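You operate a simulated robot arm through the tools that you are given. There is no shell and no other tool.

You are at the controls of a simulated robot arm. One attempt, no reset.

TASK
Vent the air hose, pull it out of its reel and give it 4 bar.
Fine: hold the vent till the gauge shows zero before pulling; free the reel and leave it free; pull most of the way; dial before valve; watch the gauge.
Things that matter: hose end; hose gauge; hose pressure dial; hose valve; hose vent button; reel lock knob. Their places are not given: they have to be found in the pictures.

It is judged by the outcome, as a careful person would: the job done as asked, and still so three seconds after it is handed in. It fails if anything else is knocked over, pushed out of place, dropped, spilled or broken.

THE ROBOT
A 7-joint arm with a two-finger parallel gripper, fixed in place. Base frame: the origin is on the floor under the middle of its stand, x ahead of it, y to its left, z up. Readings come in m, degrees, newtons and seconds.
It reaches about 1.479 m from its shoulder. Its first joint turns from -166.0 to 166.0 degrees. Payload 4.4 kg.
Tool frame: the origin (TCP) lies between the finger pads and is the grasp point; the fingertips stand 0.023 m ahead of it; z points along the fingers, y is the line along which they close. Largest opening 0.094 m; finger width 0.038, thickness 0.01; the body of the gripper, 0.054 by 0.096 m, starts 0.039 m behind the TCP.
Orientation is that of the tool frame in the base frame, as a unit quaternion [x, y, z, w]. With the fingers straight down and closing along the base's y, the tool's x points along the base's -x, its y along +y and its z along -z.

THE INTERFACE
- The arm moves only by the tool move_arm. Its argument "plan" is a list of rows, each a list of 7 numbers: the shift along the base's x, y, z in m, then the turn, a rotation vector about the base's x, y, z in degrees, then the opening in per cent of the stroke, from 0 (shut) to 100 (fully open). In form: [[tx, ty, tz, ax, ay, az, grip], ...]. A call has 1 to 20 rows; each row shifts and turns the commanded pose from where the row before left it. Each row takes 0.2 s and may step no farther than 0.05 m and 8.6 degrees from the row before; otherwise, or with a gripper value out of range, the whole call is refused. Where a pose cannot be reached the arm comes as near as it can. A force on the tool above 40 N (or 10 N above the force at the start of the call, whichever is more), or a blocked arm, ends the call early, and 0.2 s more pass. The fingers move at their own pace (about 0.072 m/s each) and stop on an object; they squeeze with about 24 N. The grip force told is the motor's: it shows also when the fingers shut on nothing. Time passes only in rows, and 0.2 s behind the last, so rows that do not move let the fingers close. It gives the time, the measured TCP pose, the force on the tool (base axes), the opening and the grip force at its end, in the units of the frame above (readings bear some noise), with the torque about the TCP (base axes, N m) and any sound that the robot's microphone picked up.
- Cameras (640 x 400 px; columns grow to the right, rows downward): "scene" is fixed at [0.3929, -0.6638, 1.5269]; the picture's right is [0.52, -0.85, 0.00], its down [-0.20, -0.12, -0.97] and it looks along [0.83, 0.51, -0.23] (base axes); focal length 303 px, centre (320, 200). "wrist" rides on the gripper at [0.086, 0.016, -0.075] in the tool frame; the picture's right is [-0.18, 0.98, 0.00], its down [-0.58, -0.11, -0.81] and it looks along [-0.79, -0.15, 0.59] (tool axes); focal length 243 px, centre (320, 200).
- grab_frame(camera): a new picture of that camera. It takes no simulated time.
- probe_pixels(camera, pixels): for up to 12 pixels [column, row] of the newest picture of that camera ("zoom" is the newest enlarged one), the place [x, y, z] in the base frame of the surface seen there, good to about 0.002 m, but the place of the scene camera against the robot may be out by one fixed shift of up to 0.025 m in any direction. It takes no simulated time.
- zoom(camera, box): a new picture of the part [left, top, right, bottom] of that camera's present view, enlarged. It takes no simulated time.
- job_done(): hands the job in; it is judged then, once.

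Open the gripper and draw the arm clear of the work before you hand the job in, unless the task says otherwise.

The tools are called after "Request:" as name(argument=value, ...) on one line, values as JSON. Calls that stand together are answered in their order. move_arm: Moves the arm, as the interface text tells. Its arguments: {"type":"object","properties":{"plan":{"type":"array"}},"required":["plan"]} The other tools are called the same way: grab_frame (camera) takes a picture; probe_pixels (camera, pixels) gives the place of the surface under pixels of a picture; zoom (camera, box) takes an enlarged picture of a part of a camera's view; job_done () hands the job in.

At the start:

```text
t: 0.0
eef_pos: [0.766, -0.285, 1.4944]
ee_rot: [0.0, 1.0, 0.0, -0.001]
ft_force: [0.7, -0.7, -0.7]
torque: [0.0, 0.04, 0.0]
opening: 0.094
grasp_force: 0.0
```

scene: 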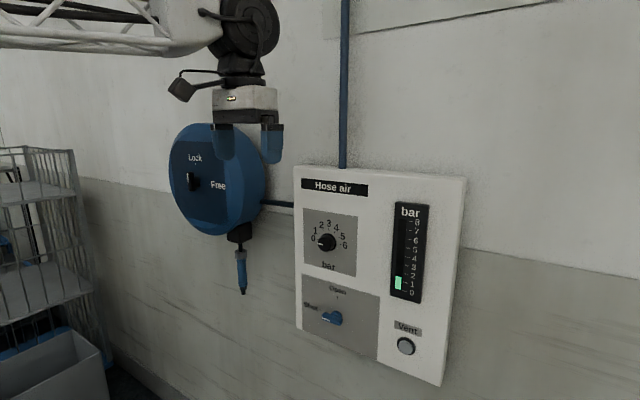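
wrist: 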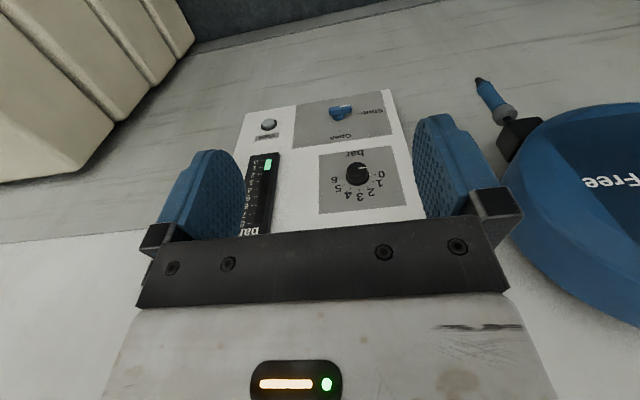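

The scene picture shows the reel at about (218,180) with its lock knob at (193,181), the hose end at (241,272), and the panel with dial (327,242), valve (332,318), gauge (410,253) and vent button (406,346). I zoom in on each to see details.

Request:
zoom(camera="scene", box=[280, 150, 480, 390])

Request:
zoom(camera="scene", box=[150, 110, 310, 310])

Request:
probe_pixels(camera="scene", pixels=[[193, 181], [241, 272], [327, 242], [332, 318], [410, 253], [406, 346], [180, 200], [345, 265], [360, 340], [440, 300], [240, 250], [242, 290]])

Request:
probe_pixels(camera="wrist", pixels=[[268, 125], [340, 112], [357, 175], [266, 164], [490, 100], [480, 80], [505, 115], [370, 135], [380, 200], [285, 200], [620, 180], [330, 40]])

```text
1.67 times, centred on (380, 270) of scene
```

zoom: 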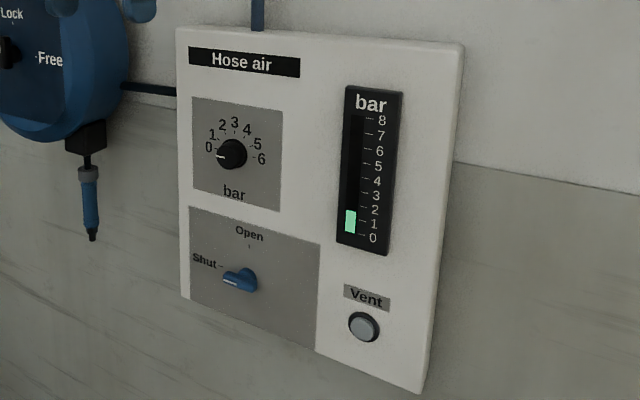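

```text
2.00 times, centred on (230, 210) of scene
```

zoom: 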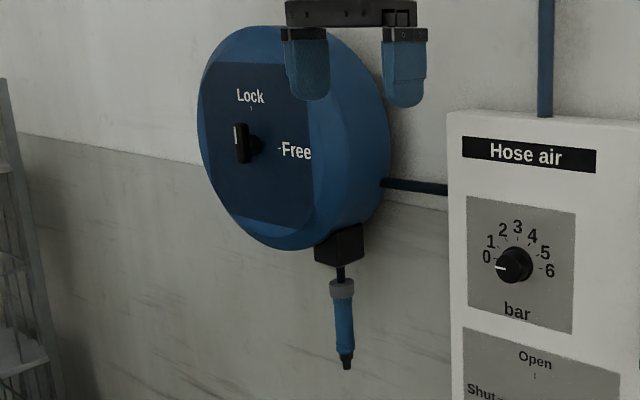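

```text
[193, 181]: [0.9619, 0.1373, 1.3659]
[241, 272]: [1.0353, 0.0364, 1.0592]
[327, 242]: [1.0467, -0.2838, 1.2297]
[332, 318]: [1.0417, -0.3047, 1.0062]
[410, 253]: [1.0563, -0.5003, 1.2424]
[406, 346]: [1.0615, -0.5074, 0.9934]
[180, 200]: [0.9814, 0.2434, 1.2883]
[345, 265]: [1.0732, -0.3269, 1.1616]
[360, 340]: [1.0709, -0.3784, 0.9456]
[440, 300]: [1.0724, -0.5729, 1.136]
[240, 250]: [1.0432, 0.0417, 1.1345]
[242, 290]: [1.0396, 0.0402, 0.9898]
```

```text
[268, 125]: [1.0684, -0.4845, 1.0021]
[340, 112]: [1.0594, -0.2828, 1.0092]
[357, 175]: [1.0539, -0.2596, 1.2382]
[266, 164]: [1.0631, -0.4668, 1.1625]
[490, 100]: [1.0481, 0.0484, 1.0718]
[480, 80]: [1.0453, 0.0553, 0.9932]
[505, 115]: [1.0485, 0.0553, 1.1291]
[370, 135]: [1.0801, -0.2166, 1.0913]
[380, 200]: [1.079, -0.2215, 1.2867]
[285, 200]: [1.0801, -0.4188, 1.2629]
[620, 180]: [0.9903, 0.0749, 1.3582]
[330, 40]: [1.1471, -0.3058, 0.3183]
```

The two cameras disagree by roughly (+0.007, +0.022, +0.008) m, so I trust the wrist one. I zoom in with the wrist camera on the panel and probe the controls finely.

Request:
zoom(camera="wrist", box=[230, 80, 420, 230])

Request:
zoom(camera="wrist", box=[450, 60, 640, 330])

Request:
zoom(camera="scene", box=[300, 200, 380, 350])

Request:
zoom(camera="scene", box=[170, 130, 250, 230])

```text
2.67 times, centred on (325, 155) of wrist
```

zoom: 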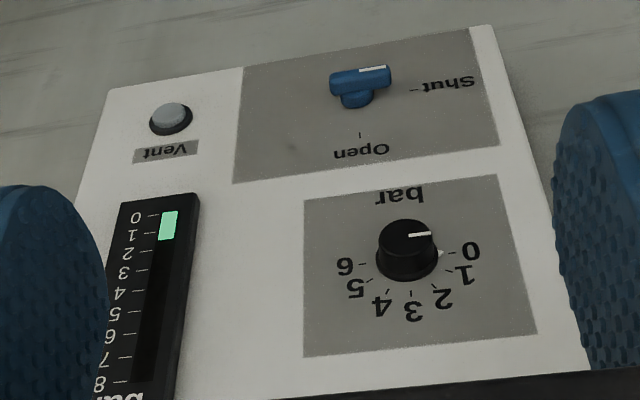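

```text
1.48 times, centred on (545, 195) of wrist
```

zoom: 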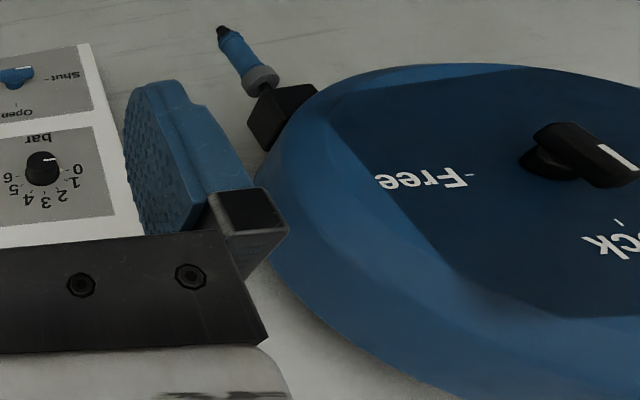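

```text
2.67 times, centred on (340, 275) of scene
```

zoom: 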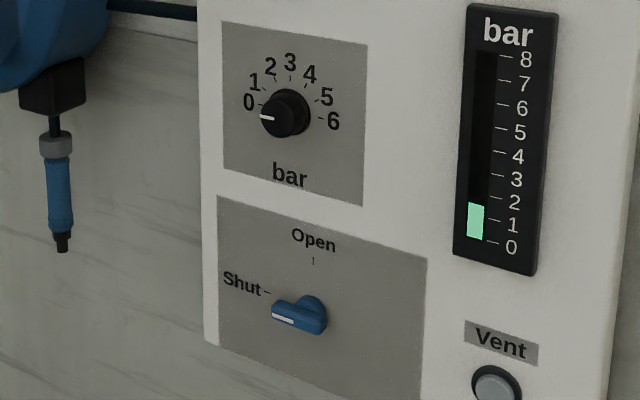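

```text
4.00 times, centred on (210, 180) of scene
```

zoom: 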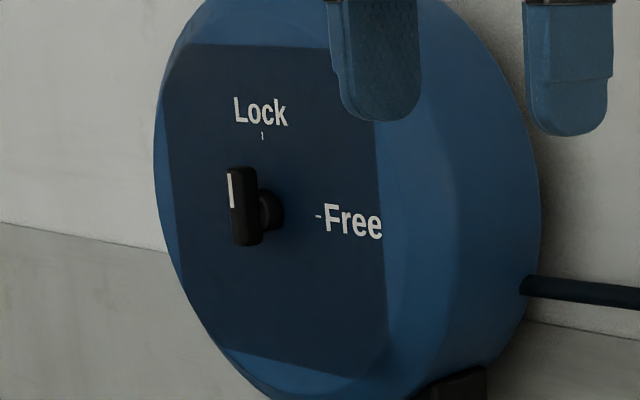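

The dial is a round black knob set at 0, the valve a blue bar knob at Shut, the lock knob a black bar pointing up at Lock. I zoom in on the wrist view again and probe the knobs' edges.

Request:
zoom(camera="wrist", box=[230, 80, 420, 230])

Request:
probe_pixels(camera="zoom", pixels=[[170, 115], [158, 122], [184, 118], [362, 82], [335, 84], [388, 78], [408, 232], [408, 262], [382, 240], [432, 240], [355, 100], [420, 234]])

Request:
probe_pixels(camera="zoom", pixels=[[472, 252], [464, 275], [443, 298], [413, 310], [381, 306], [355, 288], [345, 266], [406, 276], [110, 100], [480, 40], [450, 84], [360, 150]])

```text
2.67 times, centred on (325, 155) of wrist
```

zoom: 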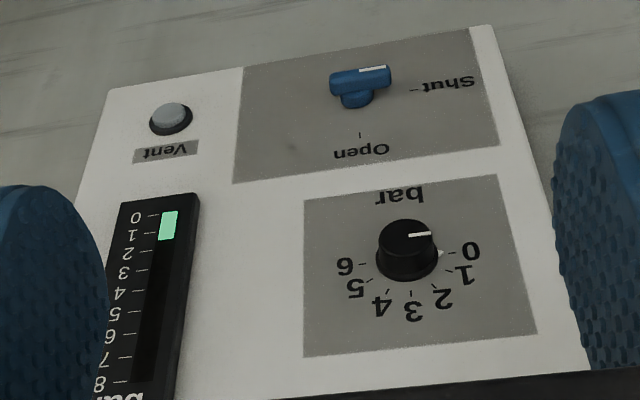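

```text
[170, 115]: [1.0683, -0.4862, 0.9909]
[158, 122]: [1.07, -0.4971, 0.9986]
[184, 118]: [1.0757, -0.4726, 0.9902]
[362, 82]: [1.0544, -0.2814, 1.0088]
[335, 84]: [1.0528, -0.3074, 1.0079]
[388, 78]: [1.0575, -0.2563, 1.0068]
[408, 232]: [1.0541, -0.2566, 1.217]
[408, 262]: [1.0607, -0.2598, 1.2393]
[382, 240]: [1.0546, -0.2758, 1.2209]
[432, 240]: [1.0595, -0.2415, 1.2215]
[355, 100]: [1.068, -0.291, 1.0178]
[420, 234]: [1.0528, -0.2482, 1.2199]
```

```text
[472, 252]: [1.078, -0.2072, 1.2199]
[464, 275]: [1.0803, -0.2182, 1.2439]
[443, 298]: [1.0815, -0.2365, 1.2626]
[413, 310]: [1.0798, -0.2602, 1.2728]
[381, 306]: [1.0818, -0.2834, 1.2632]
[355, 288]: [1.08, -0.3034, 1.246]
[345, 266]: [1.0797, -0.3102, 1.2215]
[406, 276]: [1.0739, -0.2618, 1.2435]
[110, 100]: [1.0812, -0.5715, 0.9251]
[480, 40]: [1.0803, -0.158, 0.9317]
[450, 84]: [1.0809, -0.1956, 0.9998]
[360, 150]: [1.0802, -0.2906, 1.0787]
```

Panel face lies at x≈1.080 facing -x; dial centre ≈(1.054,-0.259,1.221), valve ≈(1.053,-0.282,1.005), vent ≈(1.068,-0.486,0.995). I probe surrounding obstacles (shelf trolley at scene left, cream object at wrist upper left, reel) before moving.

Request:
grab_frame(camera="scene")

Request:
probe_pixels(camera="scene", pixels=[[75, 170], [90, 280], [50, 370], [100, 345], [30, 190], [150, 250], [200, 30], [60, 30], [250, 30], [500, 300], [420, 390], [130, 380]])

Request:
grab_frame(camera="wrist")

Request:
probe_pixels(camera="wrist", pixels=[[80, 80], [170, 20], [10, 170], [60, 20], [300, 20], [560, 50], [480, 80], [483, 92], [497, 108], [520, 130], [610, 110], [600, 250]])

```text
taken
```

scene: 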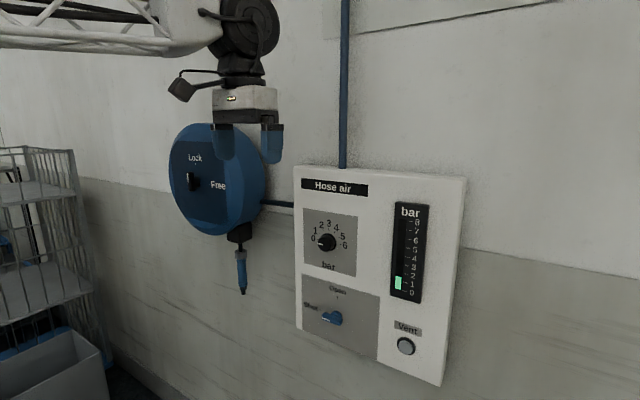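

```text
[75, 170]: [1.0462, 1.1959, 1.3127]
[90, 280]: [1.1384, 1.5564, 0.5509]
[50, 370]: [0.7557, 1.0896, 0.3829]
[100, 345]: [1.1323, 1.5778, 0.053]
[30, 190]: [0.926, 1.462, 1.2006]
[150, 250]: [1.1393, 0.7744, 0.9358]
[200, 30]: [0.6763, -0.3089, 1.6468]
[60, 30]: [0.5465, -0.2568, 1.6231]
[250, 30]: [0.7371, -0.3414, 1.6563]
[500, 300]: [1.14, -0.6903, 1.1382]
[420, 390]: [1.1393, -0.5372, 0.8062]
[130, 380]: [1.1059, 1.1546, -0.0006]
```

```text
taken
```

wrist: 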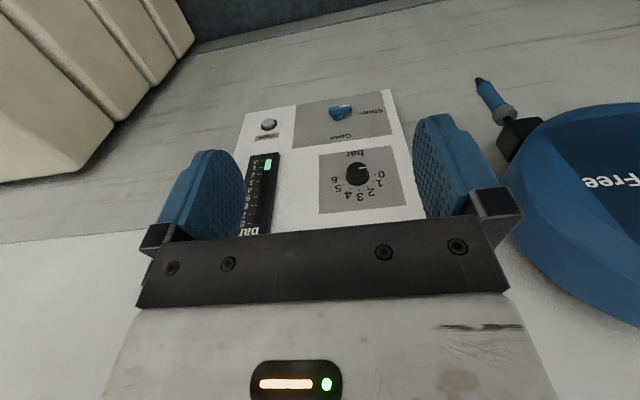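

```text
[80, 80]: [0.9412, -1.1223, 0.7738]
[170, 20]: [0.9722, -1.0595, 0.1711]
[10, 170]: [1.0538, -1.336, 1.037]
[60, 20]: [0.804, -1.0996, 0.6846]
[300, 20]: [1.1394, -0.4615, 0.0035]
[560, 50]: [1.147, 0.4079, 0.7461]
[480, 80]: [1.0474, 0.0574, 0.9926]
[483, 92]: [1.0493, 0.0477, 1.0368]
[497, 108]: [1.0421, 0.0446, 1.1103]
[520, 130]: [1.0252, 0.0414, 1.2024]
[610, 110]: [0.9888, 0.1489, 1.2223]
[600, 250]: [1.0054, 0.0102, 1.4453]
```

Obstacles are far (shelf at y>1, bins at y<-1). I turn the tool to point along +x (pitch -90° about y), fingers shut, going to a standoff before the vent button.

Request:
move_arm(plan=[[0.0, -0.018, -0.035, 0, -8.2, 0, 0], [0.0, -0.018, -0.035, 0, -8.2, 0, 0], [0.0, -0.018, -0.035, 0, -8.2, 0, 0], [0.0, -0.018, -0.035, 0, -8.2, 0, 0], [0.0, -0.018, -0.035, 0, -8.2, 0, 0], [0.01, -0.018, -0.035, 0, -8.2, 0, 0], [0.01, -0.018, -0.035, 0, -8.2, 0, 0], [0.015, -0.018, -0.035, 0, -8.2, 0, 0], [0.015, -0.018, -0.035, 0, -8.2, 0, 0], [0.015, -0.018, -0.035, 0, -8.2, 0, 0], [0.015, -0.018, -0.035, 0, -8.0, 0, 0]])

Request:
grab_frame(camera="wrist")

Request:
grab_frame(camera="scene")

```text
t: 2.4
eef_pos: [0.8451, -0.4824, 1.1084]
ee_rot: [0.0, 0.706, -0.002, 0.709]
ft_force: [-0.3, 0.0, 1.0]
torque: [-0.01, 0.08, -0.02]
opening: 0.0
grasp_force: 24.7
```

```text
taken
```

wrist: 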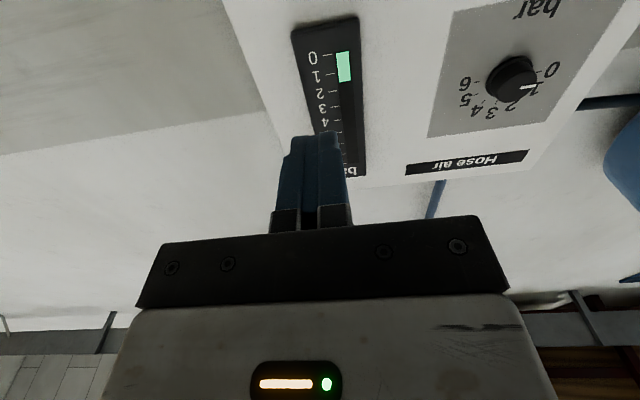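

```text
taken
```

scene: 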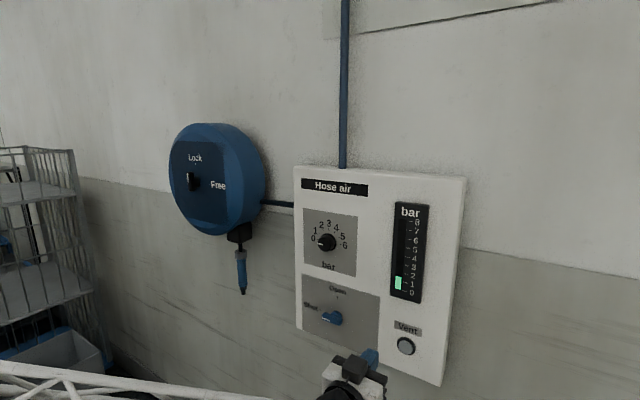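

The gauge reads about 1.7 and remains visible with the arm in place. I zoom the scene on the vent button and the dial to determine the fixed shift between scene camera and robot.

Request:
zoom(camera="scene", box=[370, 310, 450, 390])

Request:
probe_pixels(camera="zoom", pixels=[[300, 200], [320, 200], [280, 180], [280, 150], [280, 215], [250, 185], [310, 190]])

Request:
zoom(camera="wrist", box=[420, 20, 580, 120])

Request:
probe_pixels(camera="wrist", pixels=[[554, 68], [465, 83], [498, 113], [510, 72], [535, 60], [488, 76], [511, 90], [345, 54], [345, 80], [410, 172], [527, 152]])

```text
5.00 times, centred on (410, 350) of scene
```

zoom: 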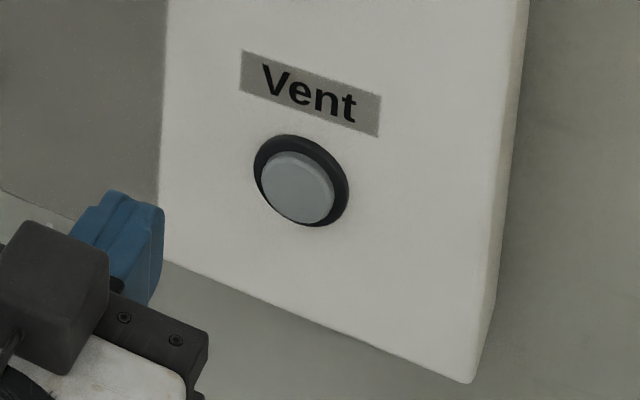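

```text
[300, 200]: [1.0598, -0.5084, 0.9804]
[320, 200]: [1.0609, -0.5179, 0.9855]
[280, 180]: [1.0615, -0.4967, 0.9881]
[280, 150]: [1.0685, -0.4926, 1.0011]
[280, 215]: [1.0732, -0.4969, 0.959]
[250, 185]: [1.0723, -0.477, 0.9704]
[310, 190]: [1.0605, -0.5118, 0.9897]
```

```text
4.00 times, centred on (500, 70) of wrist
```

zoom: 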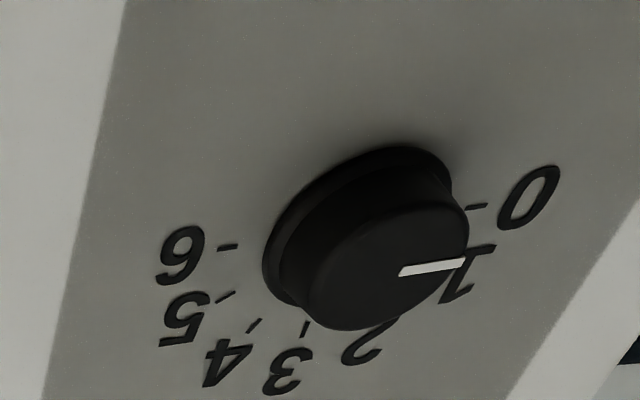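

```text
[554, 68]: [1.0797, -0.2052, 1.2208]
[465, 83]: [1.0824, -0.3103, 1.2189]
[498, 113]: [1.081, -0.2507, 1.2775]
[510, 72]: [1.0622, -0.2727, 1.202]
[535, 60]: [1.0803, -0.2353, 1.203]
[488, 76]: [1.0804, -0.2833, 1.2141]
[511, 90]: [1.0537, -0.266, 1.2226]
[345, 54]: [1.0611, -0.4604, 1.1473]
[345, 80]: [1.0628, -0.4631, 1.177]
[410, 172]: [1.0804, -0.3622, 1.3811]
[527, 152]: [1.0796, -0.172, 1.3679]
```

The button centre is around (1.068,-0.486,0.992) in the robot frame. I go down to its height, then forward leaving about 5 cm gap, and check alignment with the scene camera.

Request:
move_arm(plan=[[0.0, -0.001, -0.039, 0, 0, 0, 0], [0.0, -0.001, -0.039, 0, 0, 0, 0], [0.0, -0.001, -0.038, 0, 0, 0, 0], [0.045, 0, 0, 0, 0, 0, 0], [0.045, 0, 0, 0, 0, 0, 0], [0.045, 0, 0, 0, 0, 0, 0]])

Request:
grab_frame(camera="scene")

Request:
zoom(camera="scene", box=[370, 310, 450, 390])

Request:
grab_frame(camera="wrist")

```text
t: 3.8
eef_pos: [0.9821, -0.4847, 0.9911]
ee_rot: [0.0, 0.707, 0.0, 0.707]
ft_force: [0.3, -0.3, 0.5]
torque: [-0.03, 0.0, -0.02]
opening: 0.0
grasp_force: 24.0
```

```text
taken
```

scene: 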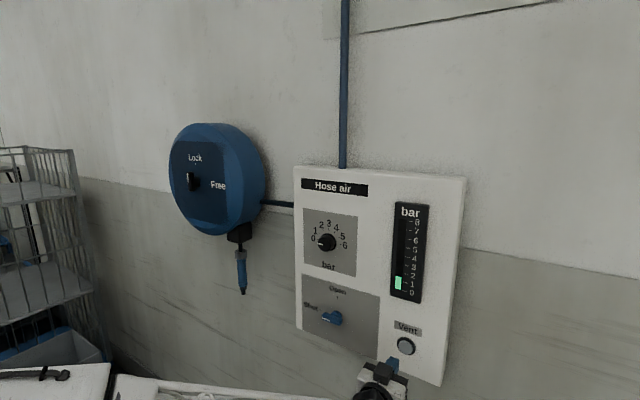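

```text
5.00 times, centred on (410, 350) of scene
```

zoom: 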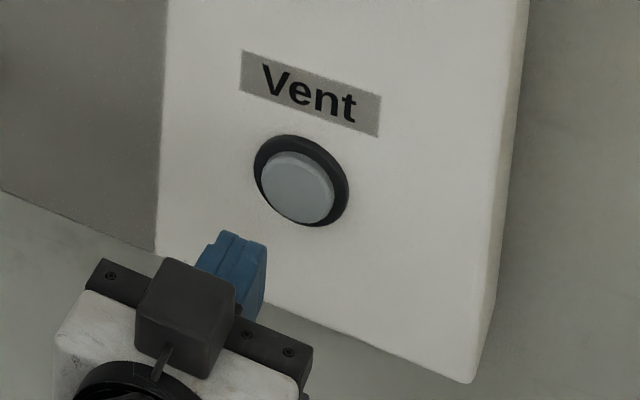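

```text
taken
```

wrist: 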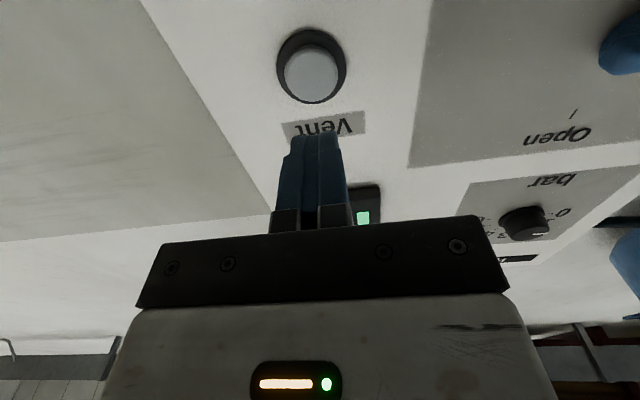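

The wrist camera now shows the button face at (312,75) just ahead of the fingertips. I probe it for its precise centre.

Request:
probe_pixels(camera="wrist", pixels=[[312, 75], [312, 53], [312, 97], [288, 75], [336, 75], [283, 50], [312, 33], [341, 75], [318, 140], [572, 115], [630, 55], [610, 60]])

Request:
zoom(camera="wrist", box=[560, 0, 640, 80])

```text
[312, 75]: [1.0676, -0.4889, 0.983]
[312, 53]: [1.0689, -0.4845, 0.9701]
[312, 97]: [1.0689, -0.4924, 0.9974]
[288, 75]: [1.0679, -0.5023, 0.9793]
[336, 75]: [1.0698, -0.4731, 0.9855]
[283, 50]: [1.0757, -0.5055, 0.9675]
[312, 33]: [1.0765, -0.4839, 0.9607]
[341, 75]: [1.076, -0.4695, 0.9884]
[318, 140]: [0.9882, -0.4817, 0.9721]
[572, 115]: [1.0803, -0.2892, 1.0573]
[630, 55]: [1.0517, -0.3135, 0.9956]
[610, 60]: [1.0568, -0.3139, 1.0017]
```

```text
5.00 times, centred on (600, 40) of wrist
```

zoom: 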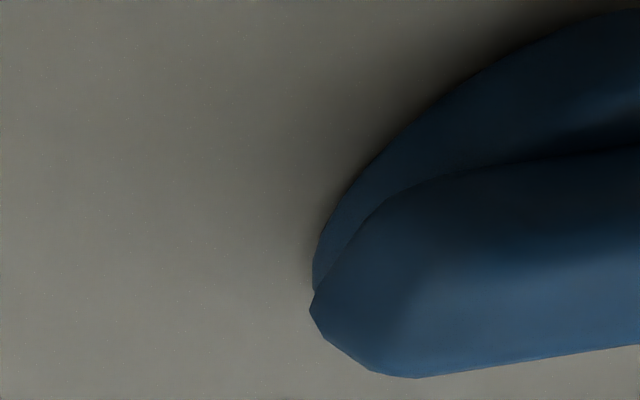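

Button centre is (1.068,-0.488,0.983). I correct the lateral error and advance until the tips are about 2 mm from the button.

Request:
move_arm(plan=[[0.0, -0.003, -0.008, 0, 0, 0, 0], [0.03, 0, 0, 0, 0, 0, 0], [0.02, 0, 0, 0, 0, 0, 0], [0.01, 0, 0, 0, 0, 0, 0], [0, 0, 0, 0, 0, 0, 0]])

Request:
grab_frame(camera="wrist")

```text
t: 5.0
eef_pos: [1.0404, -0.4869, 0.9832]
ee_rot: [0.001, 0.707, 0.0, 0.707]
ft_force: [0.5, 1.2, -0.7]
torque: [0.0, 0.02, -0.01]
opening: 0.0
grasp_force: 24.1
```

```text
taken
```

wrist: 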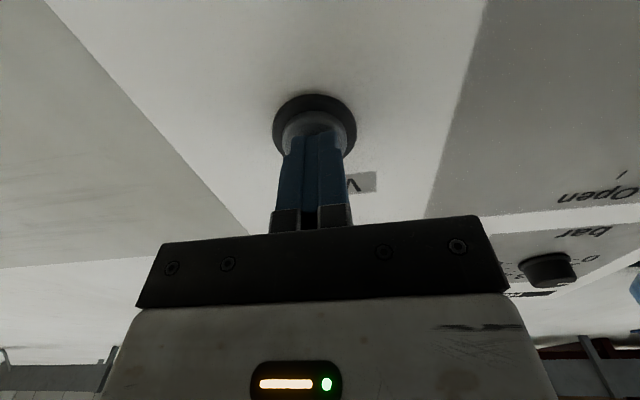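

Tips are aligned with the button (≈(315,125)), about 5 mm short of it. I press in small steps.

Request:
move_arm(plan=[[0.003, 0, 0, 0, 0, 0, 0], [0.002, 0, 0, 0, 0, 0, 0], [0.002, 0, 0, 0, 0, 0, 0], [0.002, 0, 0, 0, 0, 0, 0]])

Request:
zoom(camera="scene", box=[350, 190, 470, 390])

```text
t: 6.0
eef_pos: [1.0511, -0.4876, 0.9848]
ee_rot: [0.001, 0.707, -0.001, 0.707]
ft_force: [-12.7, 2.8, 1.7]
torque: [0.09, -0.02, 0.08]
opening: 0.0001
grasp_force: 24.0
heard: click
```

```text
2.00 times, centred on (410, 290) of scene
```

zoom: 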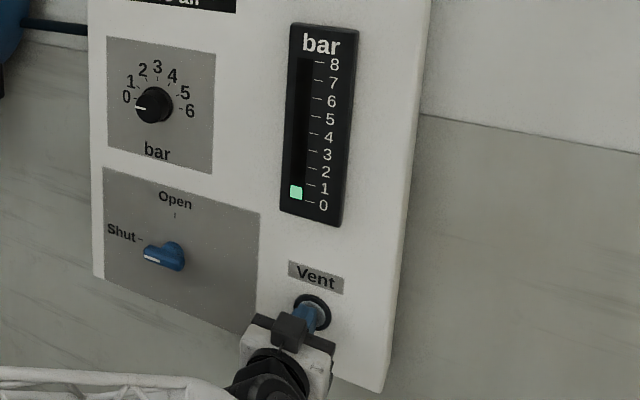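

A click, -12.7 N, and the gauge has fallen to about 1. I hold the button in and keep watching the gauge.

Request:
move_arm(plan=[[0, 0, 0, 0, 0, 0, 0], [0, 0, 0, 0, 0, 0, 0], [0, 0, 0, 0, 0, 0, 0], [0, 0, 0, 0, 0, 0, 0], [0, 0, 0, 0, 0, 0, 0]])

Request:
zoom(camera="scene", box=[350, 190, 470, 390])

```text
t: 7.2
eef_pos: [1.0502, -0.488, 0.9841]
ee_rot: [0.001, 0.707, -0.001, 0.707]
ft_force: [-14.0, -2.9, 4.4]
torque: [0.0, -0.15, -0.08]
opening: 0.0002
grasp_force: 23.7
```

```text
2.00 times, centred on (410, 290) of scene
```

zoom: 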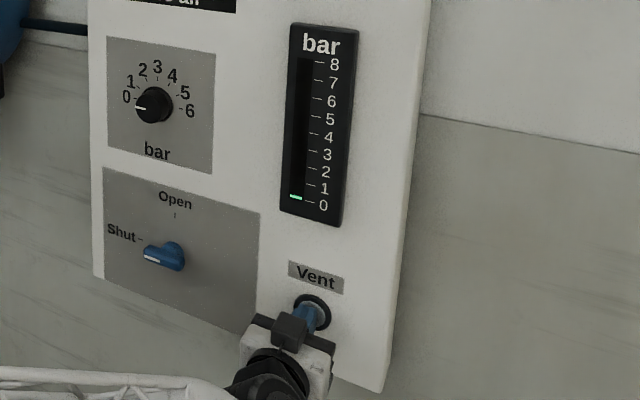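

The gauge shows a thin sliver near 0.2; still not zero. I keep holding.

Request:
move_arm(plan=[[0, 0, 0, 0, 0, 0, 0], [0, 0, 0, 0, 0, 0, 0], [0, 0, 0, 0, 0, 0, 0], [0, 0, 0, 0, 0, 0, 0], [0, 0, 0, 0, 0, 0, 0], [0, 0, 0, 0, 0, 0, 0], [0, 0, 0, 0, 0, 0, 0], [0, 0, 0, 0, 0, 0, 0], [0, 0, 0, 0, 0, 0, 0], [0, 0, 0, 0, 0, 0, 0], [0, 0, 0, 0, 0, 0, 0], [0, 0, 0, 0, 0, 0, 0]])

Request:
zoom(camera="scene", box=[380, 190, 440, 310])

```text
t: 9.8
eef_pos: [1.0507, -0.4873, 0.985]
ee_rot: [0.0, 0.707, 0.002, 0.708]
ft_force: [-14.3, -1.0, 3.2]
torque: [0.0, -0.12, -0.06]
opening: 0.0001
grasp_force: 23.8
```

```text
3.33 times, centred on (410, 250) of scene
```

zoom: 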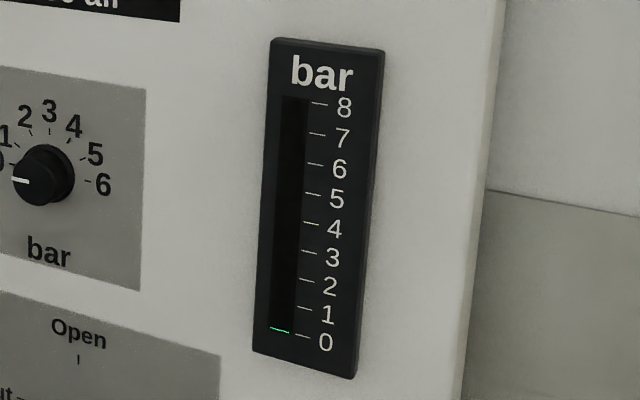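

Only a hairline is left at the zero mark. I hold a further two seconds to be sure it no longer changes.

Request:
move_arm(plan=[[0, 0, 0, 0, 0, 0, 0], [0, 0, 0, 0, 0, 0, 0], [0, 0, 0, 0, 0, 0, 0], [0, 0, 0, 0, 0, 0, 0], [0, 0, 0, 0, 0, 0, 0], [0, 0, 0, 0, 0, 0, 0], [0, 0, 0, 0, 0, 0, 0], [0, 0, 0, 0, 0, 0, 0], [0, 0, 0, 0, 0, 0, 0], [0, 0, 0, 0, 0, 0, 0]])

Request:
zoom(camera="scene", box=[390, 260, 430, 310])

```text
t: 12.0
eef_pos: [1.0511, -0.4874, 0.9846]
ee_rot: [0.0, 0.707, 0.0, 0.707]
ft_force: [-14.0, 1.2, 0.6]
torque: [-0.02, -0.11, 0.02]
opening: 0.0
grasp_force: 24.2
```

```text
8.00 times, centred on (410, 285) of scene
```

zoom: 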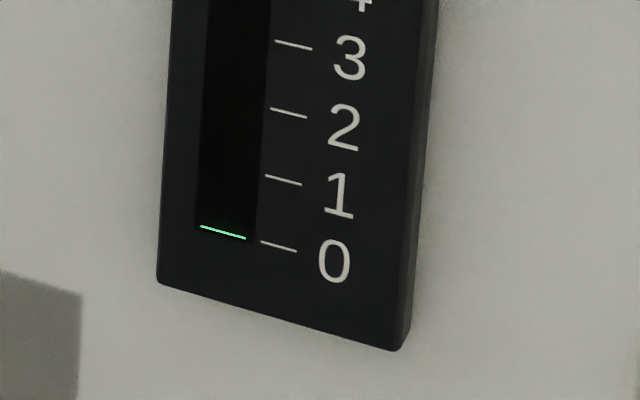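

The gauge is at zero and steady. I withdraw and go to a standoff before the reel lock knob (≈(0.969,0.159,1.374)), opening the gripper.

Request:
move_arm(plan=[[-0.02, 0, 0, 0, 0, 0, 0], [-0.046, 0, 0, 0, 0, 0, 0], [-0.046, 0, 0, 0, 0, 0, 0], [-0.046, 0, 0, 0, 0, 0, 0], [-0.046, 0, 0, 0, 0, 0, 0], [-0.046, 0, 0, 0, 0, 0, 0]])

Request:
move_arm(plan=[[0, 0.038, 0.023, 0, 0, 0, 80], [0, 0.038, 0.023, 0, 0, 0, 80], [0, 0.038, 0.023, 0, 0, 0, 80], [0, 0.038, 0.023, 0, 0, 0, 80], [0, 0.038, 0.023, 0, 0, 0, 80], [0, 0.038, 0.023, 0, 0, 0, 80], [0, 0.038, 0.023, 0, 0, 0, 80], [0, 0.038, 0.023, 0, 0, 0, 80], [0, 0.038, 0.023, 0, 0, 0, 80], [0, 0.038, 0.023, 0, 0, 0, 80], [0, 0.038, 0.023, 0, 0, 0, 80], [0, 0.038, 0.023, 0, 0, 0, 80], [0, 0.038, 0.023, 0, 0, 0, 80], [0, 0.038, 0.023, 0, 0, 0, 80], [0, 0.038, 0.023, 0, 0, 0, 80], [0, 0.038, 0.023, 0, 0, 0, 80], [0, 0.038, 0.015, 0, 0, 0, 80]])

Request:
grab_frame(camera="wrist")

Request:
grab_frame(camera="scene")

```text
t: 13.4
eef_pos: [0.803, -0.4815, 0.9658]
ee_rot: [-0.001, 0.711, 0.007, 0.703]
ft_force: [0.6, 1.4, 0.2]
torque: [0.02, -0.04, -0.13]
opening: 0.0
grasp_force: 23.8
```

```text
t: 17.0
eef_pos: [0.8015, 0.1423, 1.3621]
ee_rot: [0.028, 0.716, 0.019, 0.697]
ft_force: [0.7, 1.2, 2.5]
torque: [-0.01, 0.12, -0.04]
opening: 0.075
grasp_force: 0.0
out of reach, approached as far as the arm can: row 13, 14, 15, 16
```

```text
taken
```

wrist: 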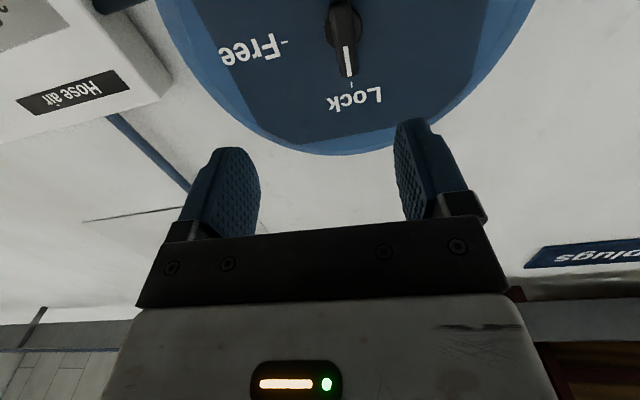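

```text
taken
```

scene: 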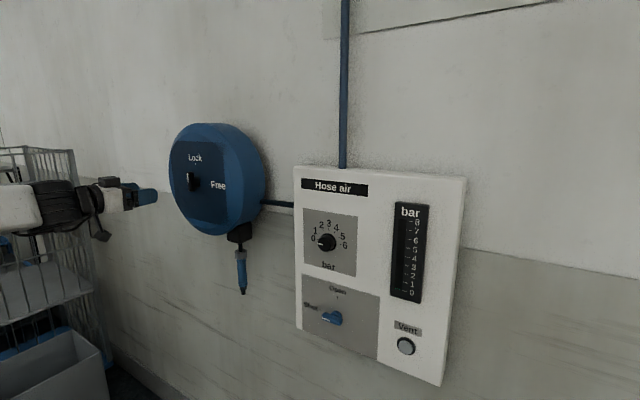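

The arm had trouble on rows 13–16 but recovered on the last. I settle with still rows and probe the lock knob in the wrist picture (bar from about (340,5) to (347,75)).

Request:
move_arm(plan=[[0, 0, 0, 0, 0, 0, 80], [0, 0, 0, 0, 0, 0, 80], [0, 0, 0, 0, 0, 0, 80]])

Request:
grab_frame(camera="wrist")

Request:
probe_pixels(camera="wrist", pixels=[[347, 65], [347, 40], [340, 10], [330, 20], [284, 44], [352, 86], [420, 60], [300, 80], [400, 20], [300, 15]])

```text
t: 17.8
eef_pos: [0.8013, 0.1437, 1.3677]
ee_rot: [0.0, 0.707, 0.0, 0.707]
ft_force: [0.5, -0.4, -0.9]
torque: [0.01, -0.01, 0.03]
opening: 0.075
grasp_force: 0.0
```

```text
taken
```

wrist: 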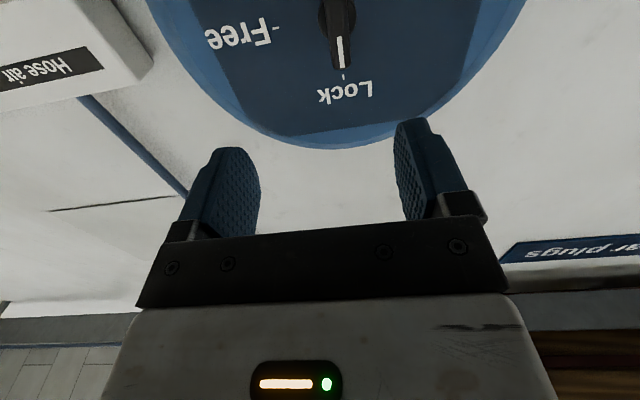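

```text
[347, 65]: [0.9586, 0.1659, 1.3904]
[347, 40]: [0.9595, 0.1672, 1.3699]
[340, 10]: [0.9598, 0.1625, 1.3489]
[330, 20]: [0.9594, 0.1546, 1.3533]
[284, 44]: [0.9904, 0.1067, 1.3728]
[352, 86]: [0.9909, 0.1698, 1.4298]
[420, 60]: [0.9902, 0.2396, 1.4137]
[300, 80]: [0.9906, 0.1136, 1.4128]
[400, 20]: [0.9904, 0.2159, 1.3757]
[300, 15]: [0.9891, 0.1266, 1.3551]
```

Knob front is at x≈0.959, reel face x≈0.990. I move nearer and align to y≈0.160, z≈1.368, then look again.

Request:
move_arm(plan=[[0.03, 0.008, 0.0, 0, 0, 0, 80], [0.03, 0.008, 0.0, 0, 0, 0, 80], [0.02, 0, 0.0, 0, 0, 0, 80], [0, 0, 0.0, 0, 0, 0, 80]])

Request:
grab_frame(camera="wrist")

```text
t: 18.8
eef_pos: [0.8812, 0.1582, 1.3692]
ee_rot: [-0.001, 0.707, 0.0, 0.707]
ft_force: [-0.8, -0.2, -0.4]
torque: [0.0, 0.03, -0.02]
opening: 0.0752
grasp_force: 0.1
```

```text
taken
```

wrist: 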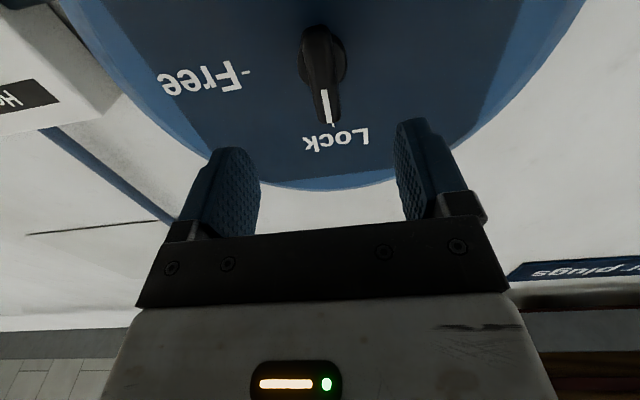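

The whole knob bar is now visible from (318,35) to (326,120). I probe its edges and the tick marks.

Request:
zoom(camera="wrist", box=[280, 10, 380, 140])

Request:
probe_pixels(camera="wrist", pixels=[[325, 110], [323, 80], [308, 70], [334, 70], [316, 45], [318, 33], [328, 122], [342, 60], [316, 118], [337, 112], [248, 72], [331, 126]])

```text
3.08 times, centred on (330, 75) of wrist
```

zoom: 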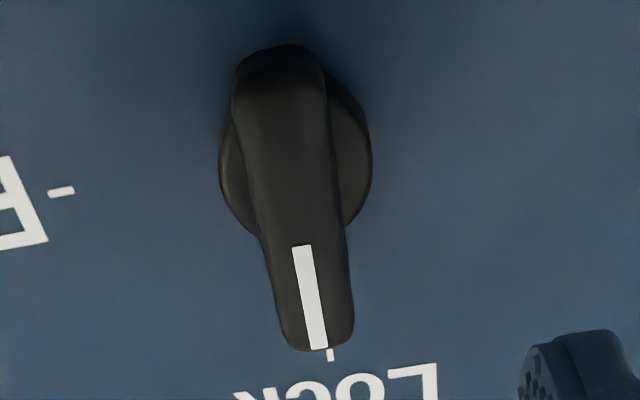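

```text
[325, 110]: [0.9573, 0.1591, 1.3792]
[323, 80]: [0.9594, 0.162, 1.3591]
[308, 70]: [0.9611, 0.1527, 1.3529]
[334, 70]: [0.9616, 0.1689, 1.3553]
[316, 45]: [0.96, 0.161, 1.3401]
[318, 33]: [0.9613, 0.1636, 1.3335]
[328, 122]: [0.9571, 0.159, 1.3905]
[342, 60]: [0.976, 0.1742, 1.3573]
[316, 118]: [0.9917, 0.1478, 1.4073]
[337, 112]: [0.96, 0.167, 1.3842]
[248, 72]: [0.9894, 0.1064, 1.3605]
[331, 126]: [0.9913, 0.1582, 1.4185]
```

Lock knob: centre (y 0.161, z 1.361), bar 17 mm wide, x 0.957–0.976. I advance to TCP x≈0.951, align, and close on it.

Request:
move_arm(plan=[[0.02, 0.003, -0.008, 0, 0, 0, 80], [0.03, 0, 0, 0, 0, 0, 80], [0.02, 0, 0, 0, 0, 0, 80], [0, 0, 0, 0, 0, 0, 80]])

Request:
grab_frame(camera="wrist")

```text
t: 19.8
eef_pos: [0.952, 0.1599, 1.3594]
ee_rot: [0.0, 0.707, 0.0, 0.707]
ft_force: [0.9, -0.5, 0.9]
torque: [-0.02, 0.02, 0.0]
opening: 0.0756
grasp_force: 0.1
```

```text
taken
```

wrist: 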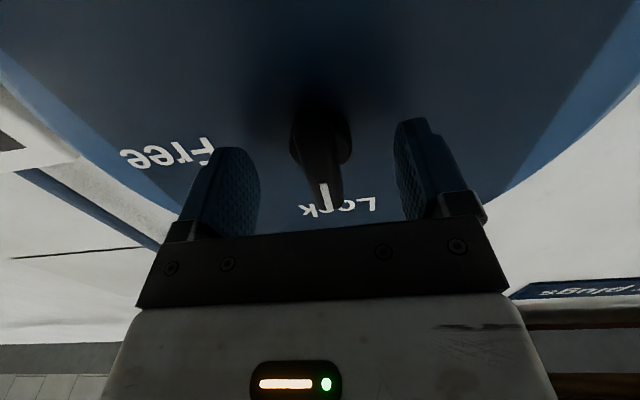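

The bar sits between the fingers near column 322. I close the gripper on it.

Request:
move_arm(plan=[[0, 0, 0, 0, 0, 0, 0], [0, 0, 0, 0, 0, 0, 0], [0, 0, 0, 0, 0, 0, 0], [0, 0, 0, 0, 0, 0, 0], [0, 0, 0, 0, 0, 0, 0]])

```text
t: 21.0
eef_pos: [0.9526, 0.16, 1.359]
ee_rot: [0.0, 0.707, 0.001, 0.707]
ft_force: [6.8, 6.0, 2.2]
torque: [0.01, -0.04, 0.09]
opening: 0.0336
grasp_force: 45.6
```

The fingers stopped at 33.6 mm, wider than the 17 mm bar. I look at what they are touching.

Request:
grab_frame(camera="wrist")

Request:
zoom(camera="wrist", box=[230, 80, 410, 240])

Request:
zoom(camera="scene", box=[130, 130, 250, 230])

```text
taken
```

wrist: 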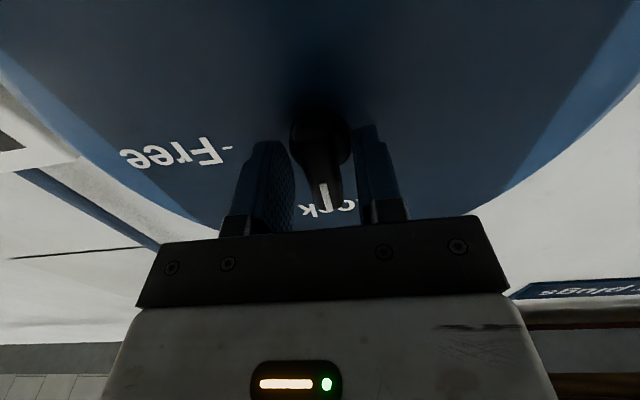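

```text
2.50 times, centred on (320, 160) of wrist
```

zoom: 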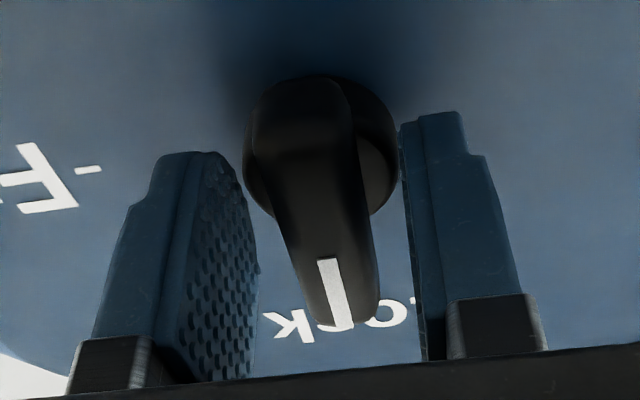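

```text
4.00 times, centred on (190, 180) of scene
```

zoom: 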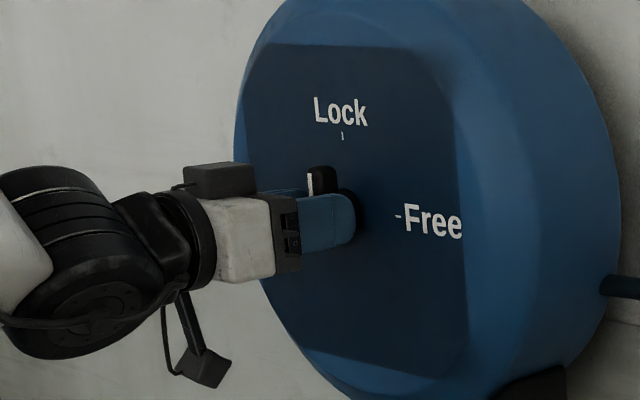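

The fingertips are clamped on the round boss behind the bar. I probe the boss front, then open and back off to grip the bar alone.

Request:
probe_pixels(camera="wrist", pixels=[[345, 145], [342, 135], [347, 150], [294, 145], [340, 125], [330, 170]])

Request:
move_arm(plan=[[0, 0, 0, 0, 0, 0, 60], [0, 0, 0, 0, 0, 0, 60], [-0.005, 0, 0.001, 0, 0, 0, 60], [-0.004, 0, 0.001, 0, 0, 0, 60], [0, 0, 0, 0, 0, 0, 60]])

```text
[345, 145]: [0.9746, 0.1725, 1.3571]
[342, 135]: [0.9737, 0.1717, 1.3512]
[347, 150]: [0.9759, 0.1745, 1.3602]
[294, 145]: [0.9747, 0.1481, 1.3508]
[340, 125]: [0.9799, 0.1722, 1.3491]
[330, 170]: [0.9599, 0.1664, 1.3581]
```

```text
t: 22.2
eef_pos: [0.9426, 0.1595, 1.3626]
ee_rot: [0.0, 0.707, 0.001, 0.707]
ft_force: [-0.3, 0.0, 0.5]
torque: [0.0, 0.0, -0.01]
opening: 0.0564
grasp_force: 0.2
```

Boss front is at x≈0.974; tips now at 0.966. I advance 4 mm and close on the bar.

Request:
move_arm(plan=[[0.004, 0.001, -0.001, 0, 0, 0, 60], [0, 0, 0, 0, 0, 0, 0], [0, 0, 0, 0, 0, 0, 0], [0, 0, 0, 0, 0, 0, 0], [0, 0, 0, 0, 0, 0, 0]])

Request:
grab_frame(camera="wrist")

```text
t: 23.4
eef_pos: [0.9468, 0.1601, 1.3615]
ee_rot: [0.0, 0.707, 0.0, 0.707]
ft_force: [-2.2, -13.8, 0.5]
torque: [-0.05, -0.5, -0.28]
opening: 0.018
grasp_force: 45.3
```

```text
taken
```

wrist: 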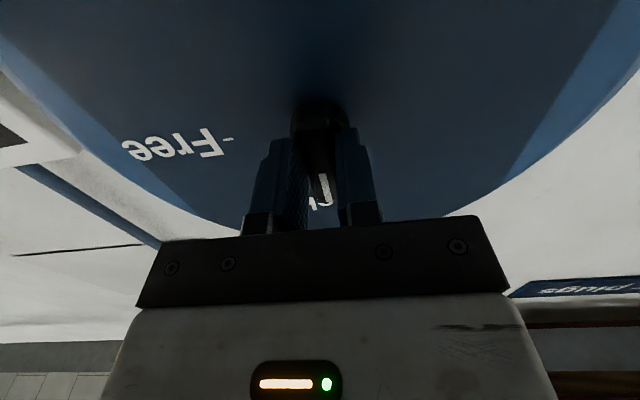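

Gripped on the bar (18 mm). I turn it clockwise (as seen facing it) +90° about x in steps, from Lock to Free.

Request:
move_arm(plan=[[0, -0.001, 0, 6, 0, 0, 0], [0, 0, 0, 7, 0, 0, 0], [0, 0, 0, 7, 0, 0, 0], [0, 0, 0, 7, 0, 0, 0], [0, 0, 0, 7, 0, 0, 0], [0, 0, 0, 7, 0, 0, 0], [0, 0, 0, 7, 0, 0, 0], [0, 0, 0, 7, 0, 0, 0], [0, 0, 0, 7, 0, 0, 0], [0, 0, 0, 7, 0, 0, 0], [0, 0, 0, 7, 0, 0, 0], [0, 0, 0, 7, 0, 0, 0], [0, 0, 0, 7, 0, 0, 0]])

Request:
zoom(camera="scene", box=[130, 130, 250, 230])

```text
t: 25.7
eef_pos: [0.9459, 0.1599, 1.3598]
ee_rot: [0.416, 0.572, 0.415, 0.572]
ft_force: [20.1, -1.3, 2.5]
torque: [0.02, 0.03, 0.58]
opening: 0.0181
grasp_force: 44.9
stopped in row 11: the force on the tool passed its limit at 40 N (the readings are from after the stop); the commanded pose is now the measured one
```

```text
4.00 times, centred on (190, 180) of scene
```

zoom: 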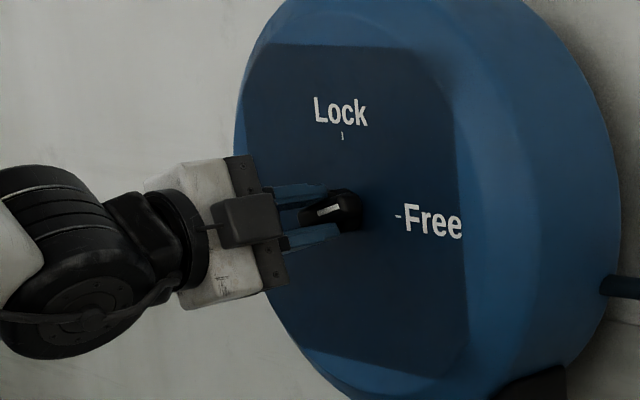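

Turned about 72° so far (white mark now pointing right and slightly up) before a force stop along x. I continue with the remaining ~18°.

Request:
move_arm(plan=[[0, 0, 0, 5, 0, 0, 0], [0, 0, 0, 5, 0, 0, 0], [0, 0, 0, 5, 0, 0, 0], [0, 0, 0, 4, 0, 0, 0], [0, 0, 0, 0, 0, 0, 0]])

Request:
zoom(camera="scene", box=[130, 130, 250, 230])

```text
t: 26.4
eef_pos: [0.9457, 0.1589, 1.3605]
ee_rot: [0.462, 0.536, 0.461, 0.536]
ft_force: [16.9, 2.4, 2.7]
torque: [0.02, 0.0, 0.3]
opening: 0.018
grasp_force: 45.4
stopped in row 3: the force on the tool passed its limit at 41 N (the readings are from after the stop); the commanded pose is now the measured one
```

```text
4.00 times, centred on (190, 180) of scene
```

zoom: 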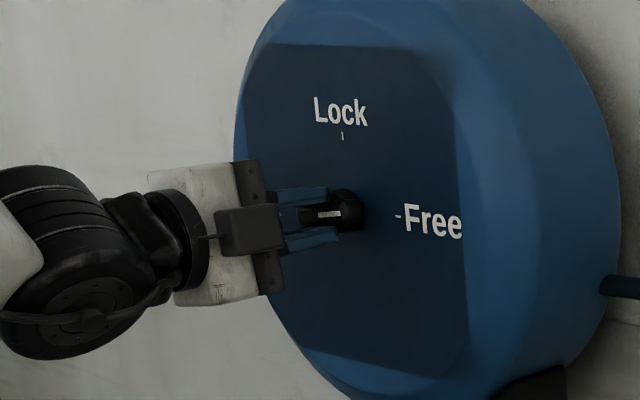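

About 82° now. I finish the last ~8° in small steps.

Request:
move_arm(plan=[[0.001, 0, 0, 4, 0, 0, 0], [0, 0, 0, 4, 0, 0, 0], [0, 0, 0, 0, 0, 0, 0]])

Request:
zoom(camera="scene", box=[130, 130, 250, 230])

Request:
grab_frame(camera="wrist")

```text
t: 27.2
eef_pos: [0.9456, 0.1599, 1.3595]
ee_rot: [0.498, 0.502, 0.497, 0.503]
ft_force: [-29.6, 0.7, -8.5]
torque: [0.01, 0.07, -0.75]
opening: 0.018
grasp_force: 45.4
```

```text
4.00 times, centred on (190, 180) of scene
```

zoom: 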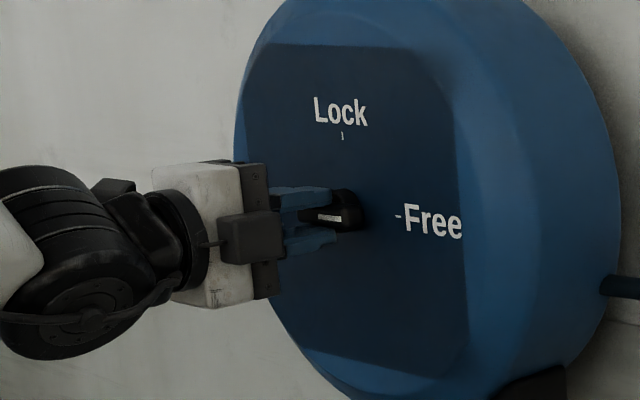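

```text
taken
```

wrist: 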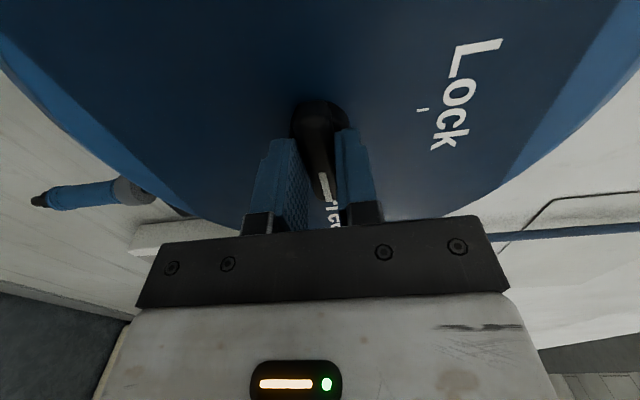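

The tool has turned 90° and the mark points at Free. I open the gripper, back away and check.

Request:
move_arm(plan=[[0, 0, 0, 0, 0, 0, 60], [0, 0, 0, 0, 0, 0, 60], [0, 0, 0, 0, 0, 0, 60], [-0.02, 0, 0, 0, 0, 0, 60], [-0.03, 0, 0, 0, 0, 0, 60], [-0.04, 0, 0, 0, 0, 0, 60], [0, 0, 0, 0, 0, 0, 60]])

Request:
grab_frame(camera="wrist")

Request:
zoom(camera="scene", box=[160, 120, 280, 310])

```text
t: 28.8
eef_pos: [0.8567, 0.1597, 1.3619]
ee_rot: [0.498, 0.503, 0.497, 0.503]
ft_force: [0.4, 0.5, 0.2]
torque: [-0.01, -0.01, 0.0]
opening: 0.0563
grasp_force: 0.0
```

```text
taken
```

wrist: 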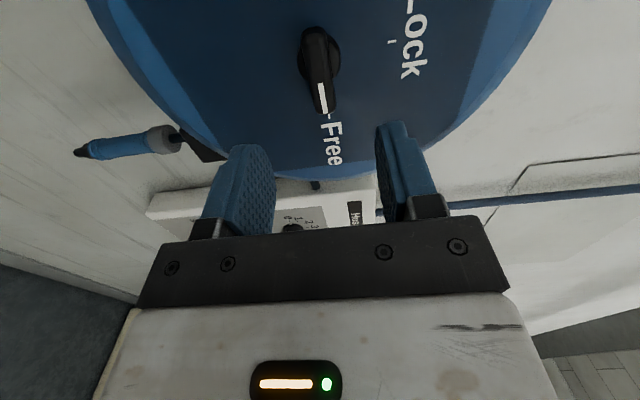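

```text
2.11 times, centred on (220, 215) of scene
```

zoom: 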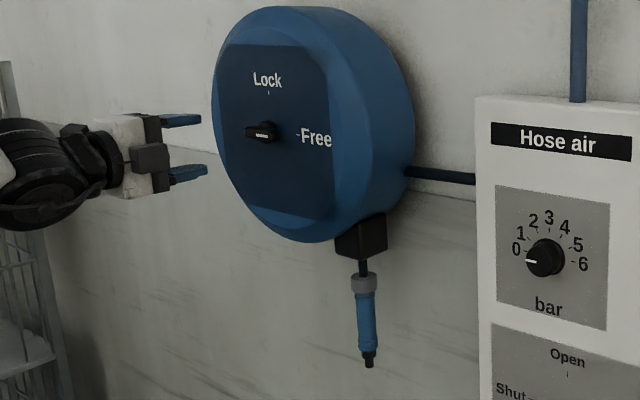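

The mark lines up with the Free tick. Now the hose end: I probe it in the wrist picture (tip (80,150), handle (120,145), collar (160,138)).

Request:
probe_pixels(camera="wrist", pixels=[[82, 150], [100, 147], [120, 144], [140, 141], [162, 138], [175, 136], [120, 138], [120, 152], [200, 145], [190, 155]])

Request:
zoom(camera="wrist", box=[60, 100, 240, 190])

```text
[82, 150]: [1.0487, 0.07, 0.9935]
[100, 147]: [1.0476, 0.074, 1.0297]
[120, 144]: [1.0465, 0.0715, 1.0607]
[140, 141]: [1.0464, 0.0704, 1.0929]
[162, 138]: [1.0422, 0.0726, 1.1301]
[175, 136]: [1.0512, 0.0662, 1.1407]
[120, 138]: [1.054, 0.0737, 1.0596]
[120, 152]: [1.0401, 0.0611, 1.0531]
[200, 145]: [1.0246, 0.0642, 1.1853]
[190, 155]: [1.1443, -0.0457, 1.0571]
```

```text
3.56 times, centred on (150, 145) of wrist
```

zoom: 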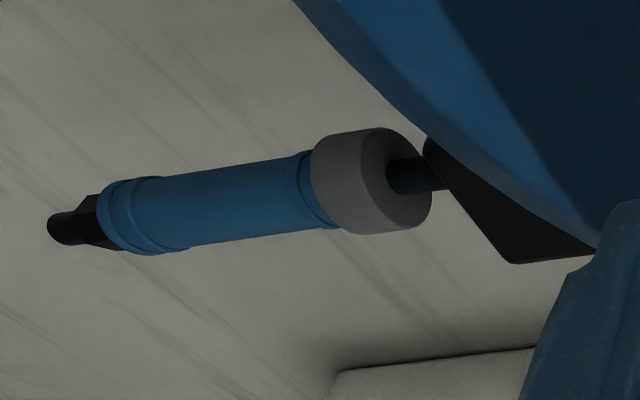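

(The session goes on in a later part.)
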